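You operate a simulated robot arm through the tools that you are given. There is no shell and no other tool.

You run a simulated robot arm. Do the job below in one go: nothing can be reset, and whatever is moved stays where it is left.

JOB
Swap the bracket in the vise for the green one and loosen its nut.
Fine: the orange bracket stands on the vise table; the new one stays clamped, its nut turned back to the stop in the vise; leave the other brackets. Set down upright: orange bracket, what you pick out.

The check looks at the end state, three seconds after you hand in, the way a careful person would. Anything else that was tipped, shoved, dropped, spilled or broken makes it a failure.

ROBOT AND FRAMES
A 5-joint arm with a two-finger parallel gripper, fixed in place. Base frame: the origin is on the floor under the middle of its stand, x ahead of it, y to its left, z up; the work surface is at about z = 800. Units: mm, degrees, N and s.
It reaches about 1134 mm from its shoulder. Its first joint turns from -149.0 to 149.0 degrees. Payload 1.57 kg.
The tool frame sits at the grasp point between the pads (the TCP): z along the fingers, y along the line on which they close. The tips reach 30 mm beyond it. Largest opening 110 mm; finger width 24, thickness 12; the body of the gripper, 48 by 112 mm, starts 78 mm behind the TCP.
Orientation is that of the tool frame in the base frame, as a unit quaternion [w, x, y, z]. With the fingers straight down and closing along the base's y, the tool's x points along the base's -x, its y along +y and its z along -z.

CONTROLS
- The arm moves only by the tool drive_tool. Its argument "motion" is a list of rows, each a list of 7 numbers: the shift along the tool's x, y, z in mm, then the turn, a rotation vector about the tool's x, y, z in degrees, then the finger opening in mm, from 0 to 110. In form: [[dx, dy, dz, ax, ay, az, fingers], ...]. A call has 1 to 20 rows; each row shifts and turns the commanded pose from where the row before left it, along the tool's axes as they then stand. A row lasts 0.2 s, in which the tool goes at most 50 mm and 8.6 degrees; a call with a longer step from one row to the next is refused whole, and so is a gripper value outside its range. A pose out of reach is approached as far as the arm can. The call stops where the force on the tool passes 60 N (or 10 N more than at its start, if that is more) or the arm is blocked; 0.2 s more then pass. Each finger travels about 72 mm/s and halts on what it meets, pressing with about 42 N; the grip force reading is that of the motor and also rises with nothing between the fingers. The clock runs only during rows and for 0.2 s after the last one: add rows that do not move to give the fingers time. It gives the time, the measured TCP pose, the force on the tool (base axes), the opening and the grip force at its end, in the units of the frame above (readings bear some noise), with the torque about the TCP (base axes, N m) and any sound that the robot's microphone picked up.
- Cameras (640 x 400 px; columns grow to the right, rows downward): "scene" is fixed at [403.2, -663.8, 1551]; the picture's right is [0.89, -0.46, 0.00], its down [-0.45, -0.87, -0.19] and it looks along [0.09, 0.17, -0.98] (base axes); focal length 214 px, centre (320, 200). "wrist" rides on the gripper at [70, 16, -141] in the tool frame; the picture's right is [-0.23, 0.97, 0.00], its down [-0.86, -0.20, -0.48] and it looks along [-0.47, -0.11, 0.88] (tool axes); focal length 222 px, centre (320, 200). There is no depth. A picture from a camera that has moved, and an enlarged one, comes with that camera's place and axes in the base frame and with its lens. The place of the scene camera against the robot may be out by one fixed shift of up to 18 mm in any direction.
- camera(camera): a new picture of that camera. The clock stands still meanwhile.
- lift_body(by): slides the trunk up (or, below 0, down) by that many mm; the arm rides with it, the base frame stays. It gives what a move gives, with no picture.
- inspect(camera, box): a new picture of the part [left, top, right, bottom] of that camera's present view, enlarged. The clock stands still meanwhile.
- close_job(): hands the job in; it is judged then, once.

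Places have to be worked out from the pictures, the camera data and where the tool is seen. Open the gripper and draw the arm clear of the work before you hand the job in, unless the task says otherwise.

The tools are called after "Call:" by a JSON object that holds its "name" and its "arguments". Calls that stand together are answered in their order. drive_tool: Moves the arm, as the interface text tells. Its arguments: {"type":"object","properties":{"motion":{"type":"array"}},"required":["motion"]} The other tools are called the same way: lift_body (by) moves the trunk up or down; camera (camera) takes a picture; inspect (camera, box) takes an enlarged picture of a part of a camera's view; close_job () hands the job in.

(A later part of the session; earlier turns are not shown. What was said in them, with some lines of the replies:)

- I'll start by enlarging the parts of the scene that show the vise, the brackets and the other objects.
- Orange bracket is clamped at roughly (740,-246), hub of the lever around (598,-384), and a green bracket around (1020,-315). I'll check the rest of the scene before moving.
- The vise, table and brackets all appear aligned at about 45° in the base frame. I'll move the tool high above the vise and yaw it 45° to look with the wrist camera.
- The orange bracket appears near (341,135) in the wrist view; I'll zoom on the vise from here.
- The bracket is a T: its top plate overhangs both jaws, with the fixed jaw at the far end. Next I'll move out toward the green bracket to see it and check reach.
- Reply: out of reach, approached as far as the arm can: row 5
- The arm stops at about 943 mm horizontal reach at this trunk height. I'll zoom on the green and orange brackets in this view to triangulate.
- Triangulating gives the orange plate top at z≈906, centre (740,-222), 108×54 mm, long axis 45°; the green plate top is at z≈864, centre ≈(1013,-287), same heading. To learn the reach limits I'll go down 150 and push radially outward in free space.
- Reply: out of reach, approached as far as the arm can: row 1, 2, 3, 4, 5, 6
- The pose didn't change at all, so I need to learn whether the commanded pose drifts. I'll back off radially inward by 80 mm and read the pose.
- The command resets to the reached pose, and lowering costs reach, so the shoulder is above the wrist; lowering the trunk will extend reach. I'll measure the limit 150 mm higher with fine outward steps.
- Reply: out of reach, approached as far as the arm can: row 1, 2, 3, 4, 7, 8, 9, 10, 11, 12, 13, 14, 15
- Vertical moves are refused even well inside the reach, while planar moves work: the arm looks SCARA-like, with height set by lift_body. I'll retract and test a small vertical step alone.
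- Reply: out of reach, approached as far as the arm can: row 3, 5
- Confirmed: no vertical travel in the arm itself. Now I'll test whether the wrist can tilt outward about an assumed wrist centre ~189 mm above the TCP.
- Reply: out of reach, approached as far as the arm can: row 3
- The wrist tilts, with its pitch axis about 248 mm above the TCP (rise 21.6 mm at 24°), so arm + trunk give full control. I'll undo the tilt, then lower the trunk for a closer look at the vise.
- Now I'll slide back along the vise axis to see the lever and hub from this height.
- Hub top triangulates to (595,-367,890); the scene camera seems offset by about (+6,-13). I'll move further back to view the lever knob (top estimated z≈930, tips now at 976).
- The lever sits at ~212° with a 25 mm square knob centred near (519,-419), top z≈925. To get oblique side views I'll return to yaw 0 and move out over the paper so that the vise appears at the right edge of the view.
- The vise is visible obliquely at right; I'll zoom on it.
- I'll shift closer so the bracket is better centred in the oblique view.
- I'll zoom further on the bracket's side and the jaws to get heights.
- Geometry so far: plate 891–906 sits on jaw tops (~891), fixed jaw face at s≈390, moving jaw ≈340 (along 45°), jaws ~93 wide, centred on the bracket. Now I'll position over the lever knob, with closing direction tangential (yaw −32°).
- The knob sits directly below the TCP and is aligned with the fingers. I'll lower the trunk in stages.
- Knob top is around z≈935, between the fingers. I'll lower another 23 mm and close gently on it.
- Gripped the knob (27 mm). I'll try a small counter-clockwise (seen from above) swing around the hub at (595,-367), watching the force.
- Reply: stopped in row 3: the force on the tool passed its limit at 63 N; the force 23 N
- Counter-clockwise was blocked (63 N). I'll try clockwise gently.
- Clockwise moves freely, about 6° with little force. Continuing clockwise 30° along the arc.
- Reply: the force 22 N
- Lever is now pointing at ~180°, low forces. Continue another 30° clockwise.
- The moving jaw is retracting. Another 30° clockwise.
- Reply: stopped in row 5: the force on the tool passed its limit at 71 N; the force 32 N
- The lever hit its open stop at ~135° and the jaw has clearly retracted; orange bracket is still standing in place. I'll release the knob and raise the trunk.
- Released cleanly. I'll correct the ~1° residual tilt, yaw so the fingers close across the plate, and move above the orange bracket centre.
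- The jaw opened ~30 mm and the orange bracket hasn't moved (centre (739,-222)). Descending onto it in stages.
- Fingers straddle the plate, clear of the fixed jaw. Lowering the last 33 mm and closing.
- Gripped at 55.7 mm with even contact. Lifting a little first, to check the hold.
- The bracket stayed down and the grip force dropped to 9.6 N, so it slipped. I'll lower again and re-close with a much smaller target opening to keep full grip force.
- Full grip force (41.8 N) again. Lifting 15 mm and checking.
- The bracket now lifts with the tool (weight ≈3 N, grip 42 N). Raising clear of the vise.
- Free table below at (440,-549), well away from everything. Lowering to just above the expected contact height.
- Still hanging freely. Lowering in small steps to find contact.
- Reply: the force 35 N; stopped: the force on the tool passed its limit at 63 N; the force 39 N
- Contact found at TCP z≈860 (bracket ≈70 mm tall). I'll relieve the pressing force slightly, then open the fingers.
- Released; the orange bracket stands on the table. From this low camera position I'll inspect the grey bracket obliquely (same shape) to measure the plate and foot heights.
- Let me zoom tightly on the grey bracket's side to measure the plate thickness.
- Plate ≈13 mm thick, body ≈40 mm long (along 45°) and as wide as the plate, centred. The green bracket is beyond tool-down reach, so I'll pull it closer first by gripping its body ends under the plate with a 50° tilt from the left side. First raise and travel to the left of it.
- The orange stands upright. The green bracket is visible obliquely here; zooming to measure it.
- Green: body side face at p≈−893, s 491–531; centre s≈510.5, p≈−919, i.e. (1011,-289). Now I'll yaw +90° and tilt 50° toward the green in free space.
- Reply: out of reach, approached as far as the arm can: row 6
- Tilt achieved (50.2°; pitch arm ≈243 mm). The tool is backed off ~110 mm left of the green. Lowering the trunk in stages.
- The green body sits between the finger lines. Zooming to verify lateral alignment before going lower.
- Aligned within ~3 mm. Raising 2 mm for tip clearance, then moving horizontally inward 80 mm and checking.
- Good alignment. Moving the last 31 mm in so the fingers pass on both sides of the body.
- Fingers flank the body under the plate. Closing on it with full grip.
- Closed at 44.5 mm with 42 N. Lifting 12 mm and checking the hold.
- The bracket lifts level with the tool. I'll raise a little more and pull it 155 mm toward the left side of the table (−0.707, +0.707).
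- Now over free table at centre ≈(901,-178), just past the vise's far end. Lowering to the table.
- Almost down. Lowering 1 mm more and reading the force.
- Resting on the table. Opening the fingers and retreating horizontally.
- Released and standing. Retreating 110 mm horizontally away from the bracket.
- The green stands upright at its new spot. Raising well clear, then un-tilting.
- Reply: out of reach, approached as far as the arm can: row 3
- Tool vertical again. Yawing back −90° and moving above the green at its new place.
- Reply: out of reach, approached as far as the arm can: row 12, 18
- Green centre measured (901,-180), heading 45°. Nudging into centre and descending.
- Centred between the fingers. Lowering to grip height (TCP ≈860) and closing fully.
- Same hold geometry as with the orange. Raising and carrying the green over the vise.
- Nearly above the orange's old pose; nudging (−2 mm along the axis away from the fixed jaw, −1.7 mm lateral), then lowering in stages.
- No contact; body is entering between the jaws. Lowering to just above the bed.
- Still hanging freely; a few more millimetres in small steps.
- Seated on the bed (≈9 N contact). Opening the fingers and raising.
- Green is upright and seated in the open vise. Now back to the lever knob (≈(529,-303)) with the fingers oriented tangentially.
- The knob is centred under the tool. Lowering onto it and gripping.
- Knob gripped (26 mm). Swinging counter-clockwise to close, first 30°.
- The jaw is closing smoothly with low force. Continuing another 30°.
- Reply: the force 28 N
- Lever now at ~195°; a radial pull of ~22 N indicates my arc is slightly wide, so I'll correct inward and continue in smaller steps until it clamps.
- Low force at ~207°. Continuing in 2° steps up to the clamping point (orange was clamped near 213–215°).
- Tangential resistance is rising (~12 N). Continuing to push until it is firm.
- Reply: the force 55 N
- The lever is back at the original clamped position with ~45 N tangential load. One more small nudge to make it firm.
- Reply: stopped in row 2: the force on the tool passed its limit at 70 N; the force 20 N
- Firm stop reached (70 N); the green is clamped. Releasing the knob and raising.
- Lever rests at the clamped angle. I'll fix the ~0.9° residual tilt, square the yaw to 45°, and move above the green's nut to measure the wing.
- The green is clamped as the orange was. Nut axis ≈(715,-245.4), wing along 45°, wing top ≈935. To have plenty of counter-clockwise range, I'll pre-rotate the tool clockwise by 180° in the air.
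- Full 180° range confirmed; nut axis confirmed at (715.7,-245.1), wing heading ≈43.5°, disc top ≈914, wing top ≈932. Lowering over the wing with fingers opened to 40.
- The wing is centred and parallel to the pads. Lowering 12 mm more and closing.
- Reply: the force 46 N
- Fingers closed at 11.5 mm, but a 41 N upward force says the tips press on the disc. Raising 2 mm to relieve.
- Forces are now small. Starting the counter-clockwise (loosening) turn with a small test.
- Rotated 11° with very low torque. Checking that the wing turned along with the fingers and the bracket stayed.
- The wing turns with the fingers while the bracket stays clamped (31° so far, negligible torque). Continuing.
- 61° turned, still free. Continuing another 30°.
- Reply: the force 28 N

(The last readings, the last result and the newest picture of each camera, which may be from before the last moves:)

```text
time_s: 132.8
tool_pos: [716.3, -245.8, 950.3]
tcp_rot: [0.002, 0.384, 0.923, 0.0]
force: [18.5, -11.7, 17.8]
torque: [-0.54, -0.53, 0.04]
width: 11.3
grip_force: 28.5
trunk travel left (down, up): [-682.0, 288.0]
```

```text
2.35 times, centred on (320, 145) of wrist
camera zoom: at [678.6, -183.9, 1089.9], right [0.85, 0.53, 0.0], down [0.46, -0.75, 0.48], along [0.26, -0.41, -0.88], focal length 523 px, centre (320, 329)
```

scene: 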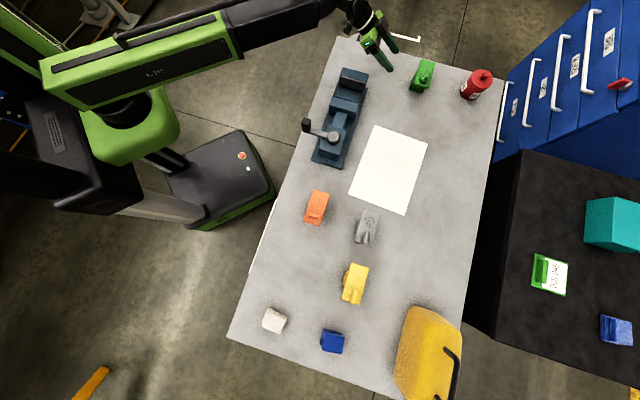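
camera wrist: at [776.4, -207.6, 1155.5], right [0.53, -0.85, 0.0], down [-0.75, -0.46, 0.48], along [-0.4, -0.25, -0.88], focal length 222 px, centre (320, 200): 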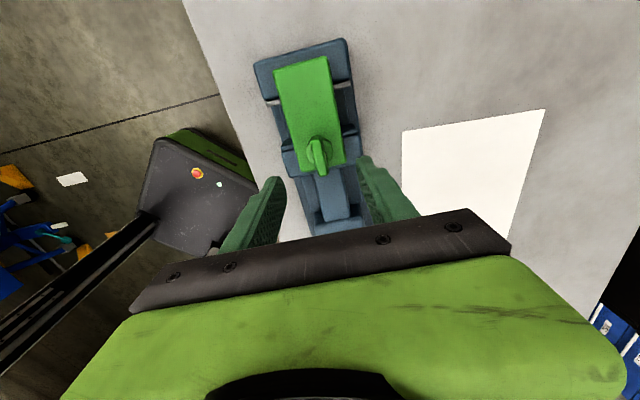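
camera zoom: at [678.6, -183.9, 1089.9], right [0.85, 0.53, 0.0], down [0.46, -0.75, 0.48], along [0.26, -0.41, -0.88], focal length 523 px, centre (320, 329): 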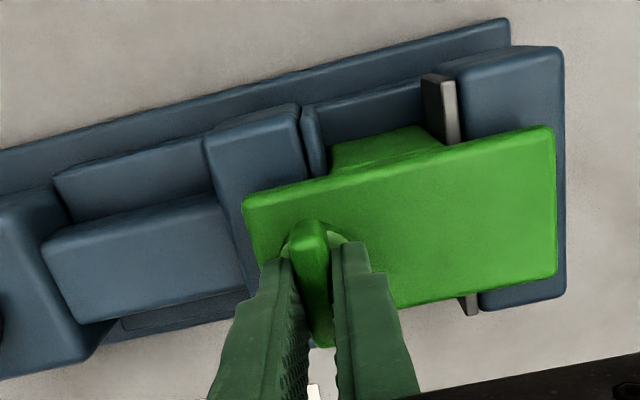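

91° turned; a modest sideways force suggests a small axis offset, so I'll shift 1 mm along the wing and continue.

Call:
{"name": "drive_tool", "arguments": {"motion": [[-1, 0, 0, 0, 0, -4, 0], [-0.5, 0, 0, 0, 0, -4, 0], [0, 0, 0, 0, 0, -4, 0], [0, 0, 0, 0, 0, -4, 0], [0, 0, 0, 0, 0, -4, 0], [0, 0, 0, 0, 0, 0, 0]]}}

Call:
{"name": "inspect", "arguments": {"camera": "wrist", "box": [220, 60, 420, 230]}}

```text
time_s: 134.2
tool_pos: [717.2, -245.5, 949.2]
tcp_rot: [0.001, 0.218, 0.976, -0.001]
force: [-1.6, 5.1, -5.3]
torque: [0.31, 0.24, -1.07]
width: 19.9
grip_force: 33.6
trunk travel left (down, up): [-682.0, 288.0]
```

```text
2.35 times, centred on (320, 145) of wrist
camera zoom: at [660.7, -200.5, 1090.1], right [0.62, 0.78, 0.0], down [0.69, -0.54, 0.48], along [0.38, -0.3, -0.88], focal length 523 px, centre (320, 329)
```

zoom: 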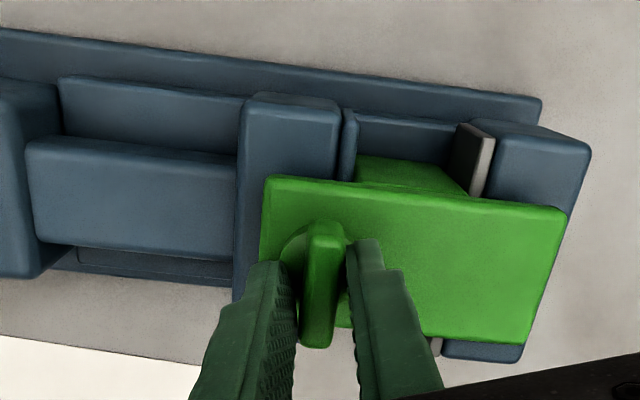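

The fingers twisted open (20 mm, −1.07 N·m): the wing has hit its stop at roughly 90–95°. Opening the fingers to look at it.

Call:
{"name": "drive_tool", "arguments": {"motion": [[0, 0, 0, 0, 0, 0, 30], [0, 0, 0, 0, 0, 0, 40], [0, 0, 0, 0, 0, 0, 44]]}}

Call:
{"name": "lift_body", "arguments": {"by": 15}}

Call:
{"name": "inspect", "arguments": {"camera": "wrist", "box": [220, 60, 420, 230]}}

Call:
{"name": "inspect", "arguments": {"camera": "scene", "box": [310, 40, 400, 120]}}

```text
time_s: 135.0
tool_pos: [716.4, -246.1, 948.6]
tcp_rot: [0.0, 0.218, 0.976, 0.0]
force: [-0.8, -0.4, 0.3]
torque: [0.0, 0.0, 0.01]
width: 44.0
grip_force: 0.2
trunk travel left (down, up): [-682.0, 288.0]
```

```text
time_s: 135.7
tool_pos: [717.0, -247.1, 964.6]
tcp_rot: [0.001, 0.219, 0.976, 0.0]
force: [-0.7, 0.3, -0.3]
torque: [0.0, 0.01, -0.01]
width: 43.9
grip_force: 0.1
trunk travel left (down, up): [-697.0, 273.0]
```

```text
2.35 times, centred on (320, 145) of wrist
camera zoom: at [660.8, -201.1, 1105.2], right [0.62, 0.78, 0.0], down [0.69, -0.55, 0.48], along [0.38, -0.3, -0.88], focal length 523 px, centre (320, 329)
```

zoom: 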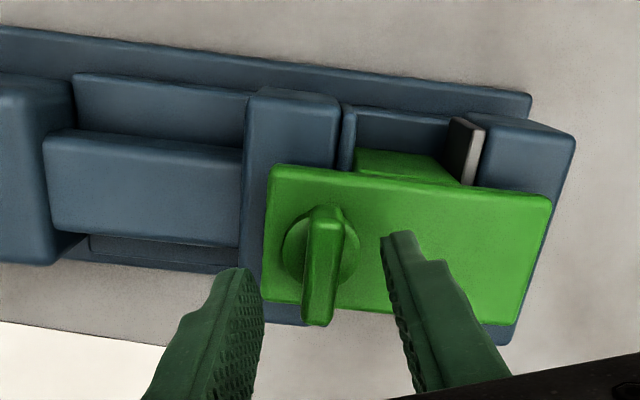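

```text
5.00 times, centred on (355, 80) of scene
camera zoom: at [403.2, -663.8, 1551.0], right [0.89, -0.46, 0.0], down [-0.45, -0.87, -0.19], along [0.09, 0.17, -0.98], focal length 1072 px, centre (145, 800)
```

zoom: 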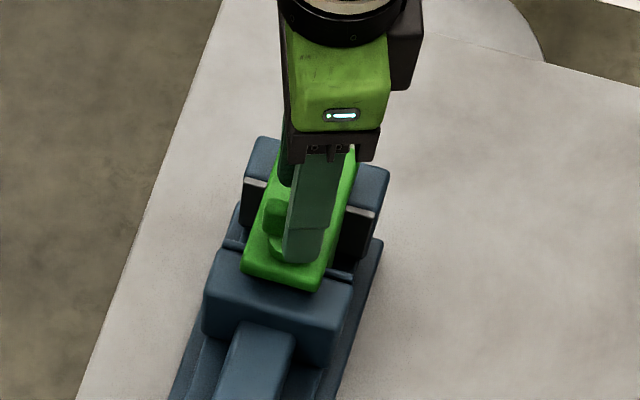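

The wing now lies at ≈136° (92° from its start). I'll re-align with it, re-grip and press gently counter-clockwise to confirm it's a hard stop.

Call:
{"name": "drive_tool", "arguments": {"motion": [[0, 0, 0, 0, 0, 6.3, 44], [0, 0, 0, 0, 0, 6.3, 44], [0, 0, 0, 0, 0, 6.3, 44], [0, 0, 0, 0, 0, 0, 44]]}}

Call:
{"name": "lift_body", "arguments": {"by": -14}}

Call:
{"name": "drive_tool", "arguments": {"motion": [[0, 0, 0, 0, 0, 0, 25], [0, 0, 0, 0, 0, 0, 12], [0, 0, 0, 0, 0, 0, 0], [0, 0, 0, 0, 0, 0, 0]]}}

Call:
{"name": "drive_tool", "arguments": {"motion": [[0, 0, 0, 0, 0, -2, 0], [0, 0, 0, 0, 0, -2, 0], [0, 0, 0, 0, 0, 0, 0]]}}

Call:
{"name": "inspect", "arguments": {"camera": "wrist", "box": [220, 60, 420, 230]}}

```text
time_s: 136.7
tool_pos: [716.7, -246.2, 962.5]
tcp_rot: [0.002, 0.378, 0.926, 0.001]
force: [0.8, -0.7, -0.7]
torque: [-0.02, -0.02, -0.04]
width: 44.0
grip_force: 0.0
trunk travel left (down, up): [-697.0, 273.0]
```

```text
time_s: 137.3
tool_pos: [716.1, -245.6, 949.5]
tcp_rot: [0.001, 0.377, 0.926, 0.0]
force: [-0.2, -0.4, -0.1]
torque: [0.01, 0.0, 0.01]
width: 44.3
grip_force: 0.1
trunk travel left (down, up): [-683.0, 287.0]
```

```text
time_s: 138.3
tool_pos: [716.9, -246.9, 950.1]
tcp_rot: [0.0, 0.376, 0.927, 0.0]
force: [2.4, 1.8, 1.4]
torque: [-0.01, -0.03, -0.45]
width: 11.6
grip_force: 28.9
trunk travel left (down, up): [-683.0, 287.0]
```

```text
time_s: 139.1
tool_pos: [716.9, -245.8, 949.3]
tcp_rot: [0.003, 0.344, 0.939, 0.0]
force: [6.4, 1.8, 4.4]
torque: [-0.03, -0.15, -0.74]
width: 12.9
grip_force: 29.8
trunk travel left (down, up): [-683.0, 287.0]
```

```text
2.35 times, centred on (320, 145) of wrist
camera zoom: at [674.0, -187.6, 1091.1], right [0.8, 0.6, 0.0], down [0.52, -0.7, 0.48], along [0.29, -0.38, -0.88], focal length 523 px, centre (320, 329)
```

zoom: 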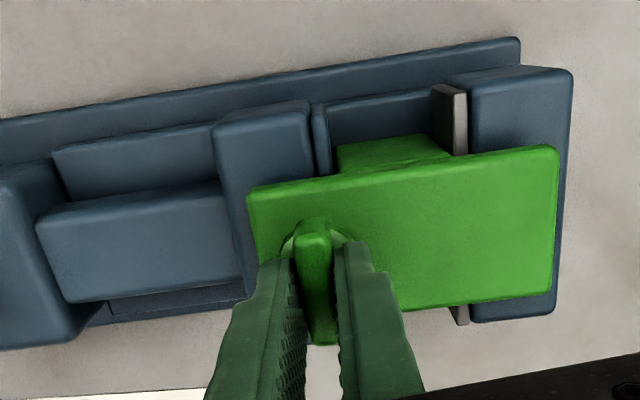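

Torque builds immediately (−0.74 N·m) with no further turn: a hard stop. Releasing and raising clear.

Call:
{"name": "drive_tool", "arguments": {"motion": [[0, 0, 0, 0, 0, 0, 25], [0, 0, 0, 0, 0, 0, 44], [0, 0, 0, 0, 0, 0, 50], [0, 0, 0, 0, 0, 0, 50]]}}

Call:
{"name": "lift_body", "arguments": {"by": 120}}

Call:
{"name": "camera", "arguments": {"camera": "wrist"}}

Call:
{"name": "inspect", "arguments": {"camera": "wrist", "box": [240, 60, 420, 200]}}

```text
time_s: 140.1
tool_pos: [716.4, -246.2, 949.9]
tcp_rot: [0.002, 0.344, 0.939, 0.001]
force: [0.6, -0.2, 0.0]
torque: [0.02, 0.04, -0.01]
width: 50.2
grip_force: 0.1
trunk travel left (down, up): [-683.0, 287.0]
```

```text
time_s: 141.6
tool_pos: [717.5, -247.0, 1070.0]
tcp_rot: [0.0, 0.343, 0.939, 0.0]
force: [-0.1, -0.4, 0.2]
torque: [-0.04, 0.02, -0.02]
width: 49.9
grip_force: 0.0
trunk travel left (down, up): [-803.0, 167.0]
```

```text
taken
camera wrist: at [673.8, -187.7, 1211.1], right [0.8, 0.6, 0.0], down [0.52, -0.7, 0.48], along [0.29, -0.38, -0.88], focal length 222 px, centre (320, 200)
```

wrist: 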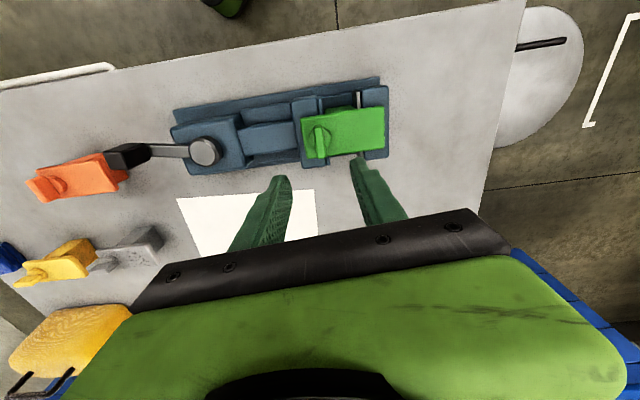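

```text
2.86 times, centred on (330, 130) of wrist
camera zoom: at [673.8, -187.7, 1211.1], right [0.8, 0.6, 0.0], down [0.52, -0.7, 0.48], along [0.29, -0.38, -0.88], focal length 635 px, centre (291, 400)
```

zoom: 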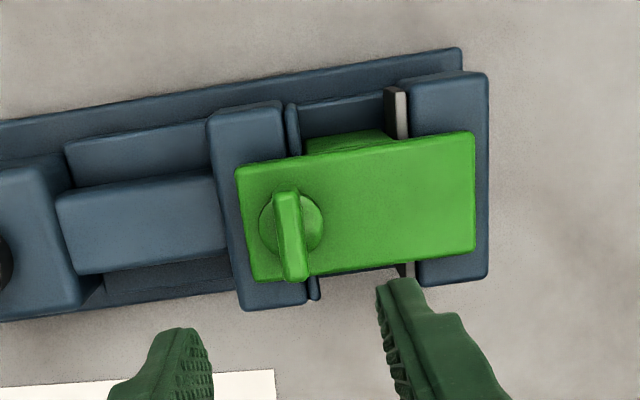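

Everything looks right: green clamped, wing at the stop, lever closed. Raising further and moving the arm off to the side of the table.

Call:
{"name": "lift_body", "arguments": {"by": 100}}

Call:
{"name": "drive_tool", "arguments": {"motion": [[39.9, 15, 0, 0, 0, 0, 90], [39.9, 15, 0, 0, 0, 0, 90], [39.9, 15, 0, 0, 0, 0, 90], [39.9, 15, 0, 0, 0, 0, 90], [39.9, 15, 0, 0, 0, 0, 90], [39.9, 15, 0, 0, 0, 0, 90], [39.9, 15, 0, 0, 0, 0, 90], [39.9, 15, 0, 0, 0, 0, 90], [0, 0, 0, 0, 0, 0, 90]]}}

Call:
{"name": "camera", "arguments": {"camera": "scene"}}

Call:
{"name": "inspect", "arguments": {"camera": "scene", "box": [290, 50, 410, 180]}}

Call:
{"name": "inspect", "arguments": {"camera": "scene", "box": [280, 170, 420, 310]}}

```text
time_s: 142.9
tool_pos: [716.1, -246.0, 1170.1]
tcp_rot: [0.001, 0.344, 0.939, 0.0]
force: [-0.1, 0.1, -0.1]
torque: [0.01, -0.01, 0.03]
width: 50.0
grip_force: 0.1
trunk travel left (down, up): [-903.0, 67.0]
```

```text
time_s: 144.9
tool_pos: [570.4, 50.8, 1170.2]
tcp_rot: [0.0, 0.344, 0.939, 0.001]
force: [0.7, 0.0, 0.3]
torque: [0.02, -0.02, 0.0]
width: 90.1
grip_force: 0.0
out of reach, approached as far as the arm can: row 8
trunk travel left (down, up): [-903.0, 67.0]
```

```text
taken
```

scene: 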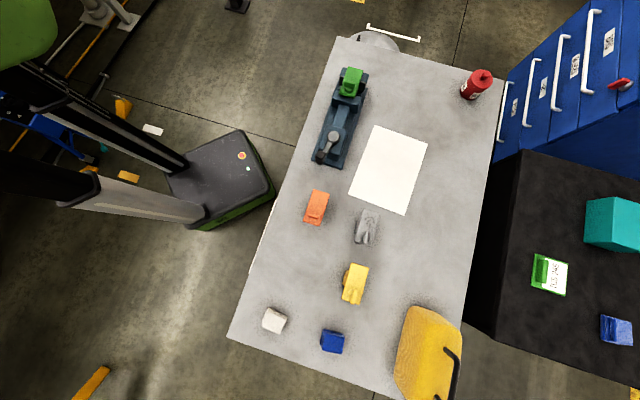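

```text
3.08 times, centred on (350, 115) of scene
camera zoom: at [403.2, -663.8, 1551.0], right [0.89, -0.46, 0.0], down [-0.45, -0.87, -0.19], along [0.09, 0.17, -0.98], focal length 660 px, centre (228, 462)
```

zoom: 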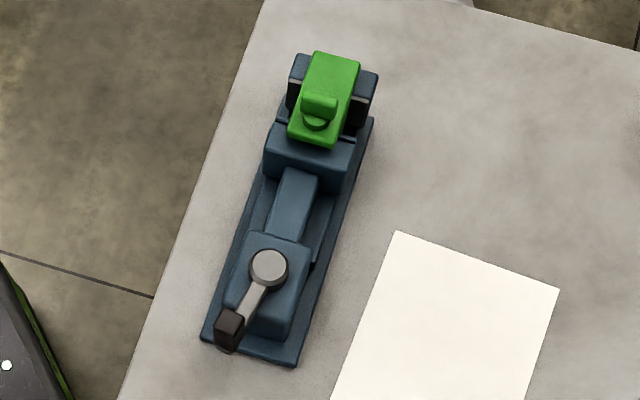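

```text
2.86 times, centred on (350, 240) of scene
camera zoom: at [403.2, -663.8, 1551.0], right [0.89, -0.46, 0.0], down [-0.45, -0.87, -0.19], along [0.09, 0.17, -0.98], focal length 613 px, centre (234, 86)
```

zoom: 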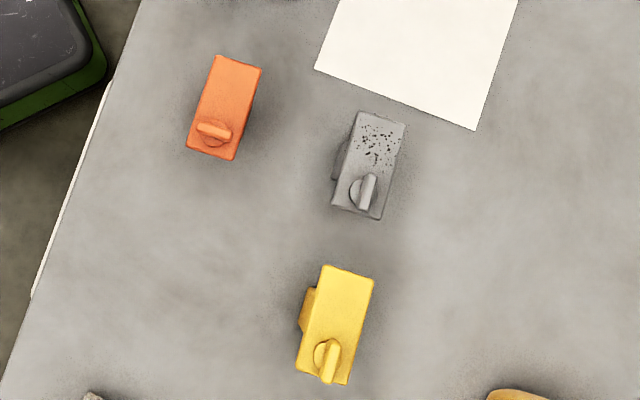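

The final view shows the green bracket clamped where the orange one was. Its nut is turned back to the stop and the lever is closed. The orange bracket stands upright on the vise table, and the grey and yellow brackets, the jar and everything else are where they were. The gripper is open and the arm is clear, so I'm handing in.

Call:
{"name": "close_job", "arguments": {}}

```text
The job is handed in.
```

The job is handed in. The green bracket is clamped in the vise with its nut turned back to the stop, and the orange bracket stands upright on the vise table.

- **Green bracket:** It sits where the orange one was, with the lever closed to its original position against a firm stop. It was too far away to pick up from above, so I first moved it about 155 mm closer, set it down upright, and then re-gripped it.
- **Nut:** I turned it about 92° counter-clockwise. A second grip and push got no further movement, only rising torque, so it is at a hard stop.
- **Orange bracket:** It stands on clear table in front of the vise's lever end.
- **Everything else:** In the last scene picture, the grey and yellow brackets, the jar and the other items look unmoved. The gripper is open and the arm is off to the side of the table.
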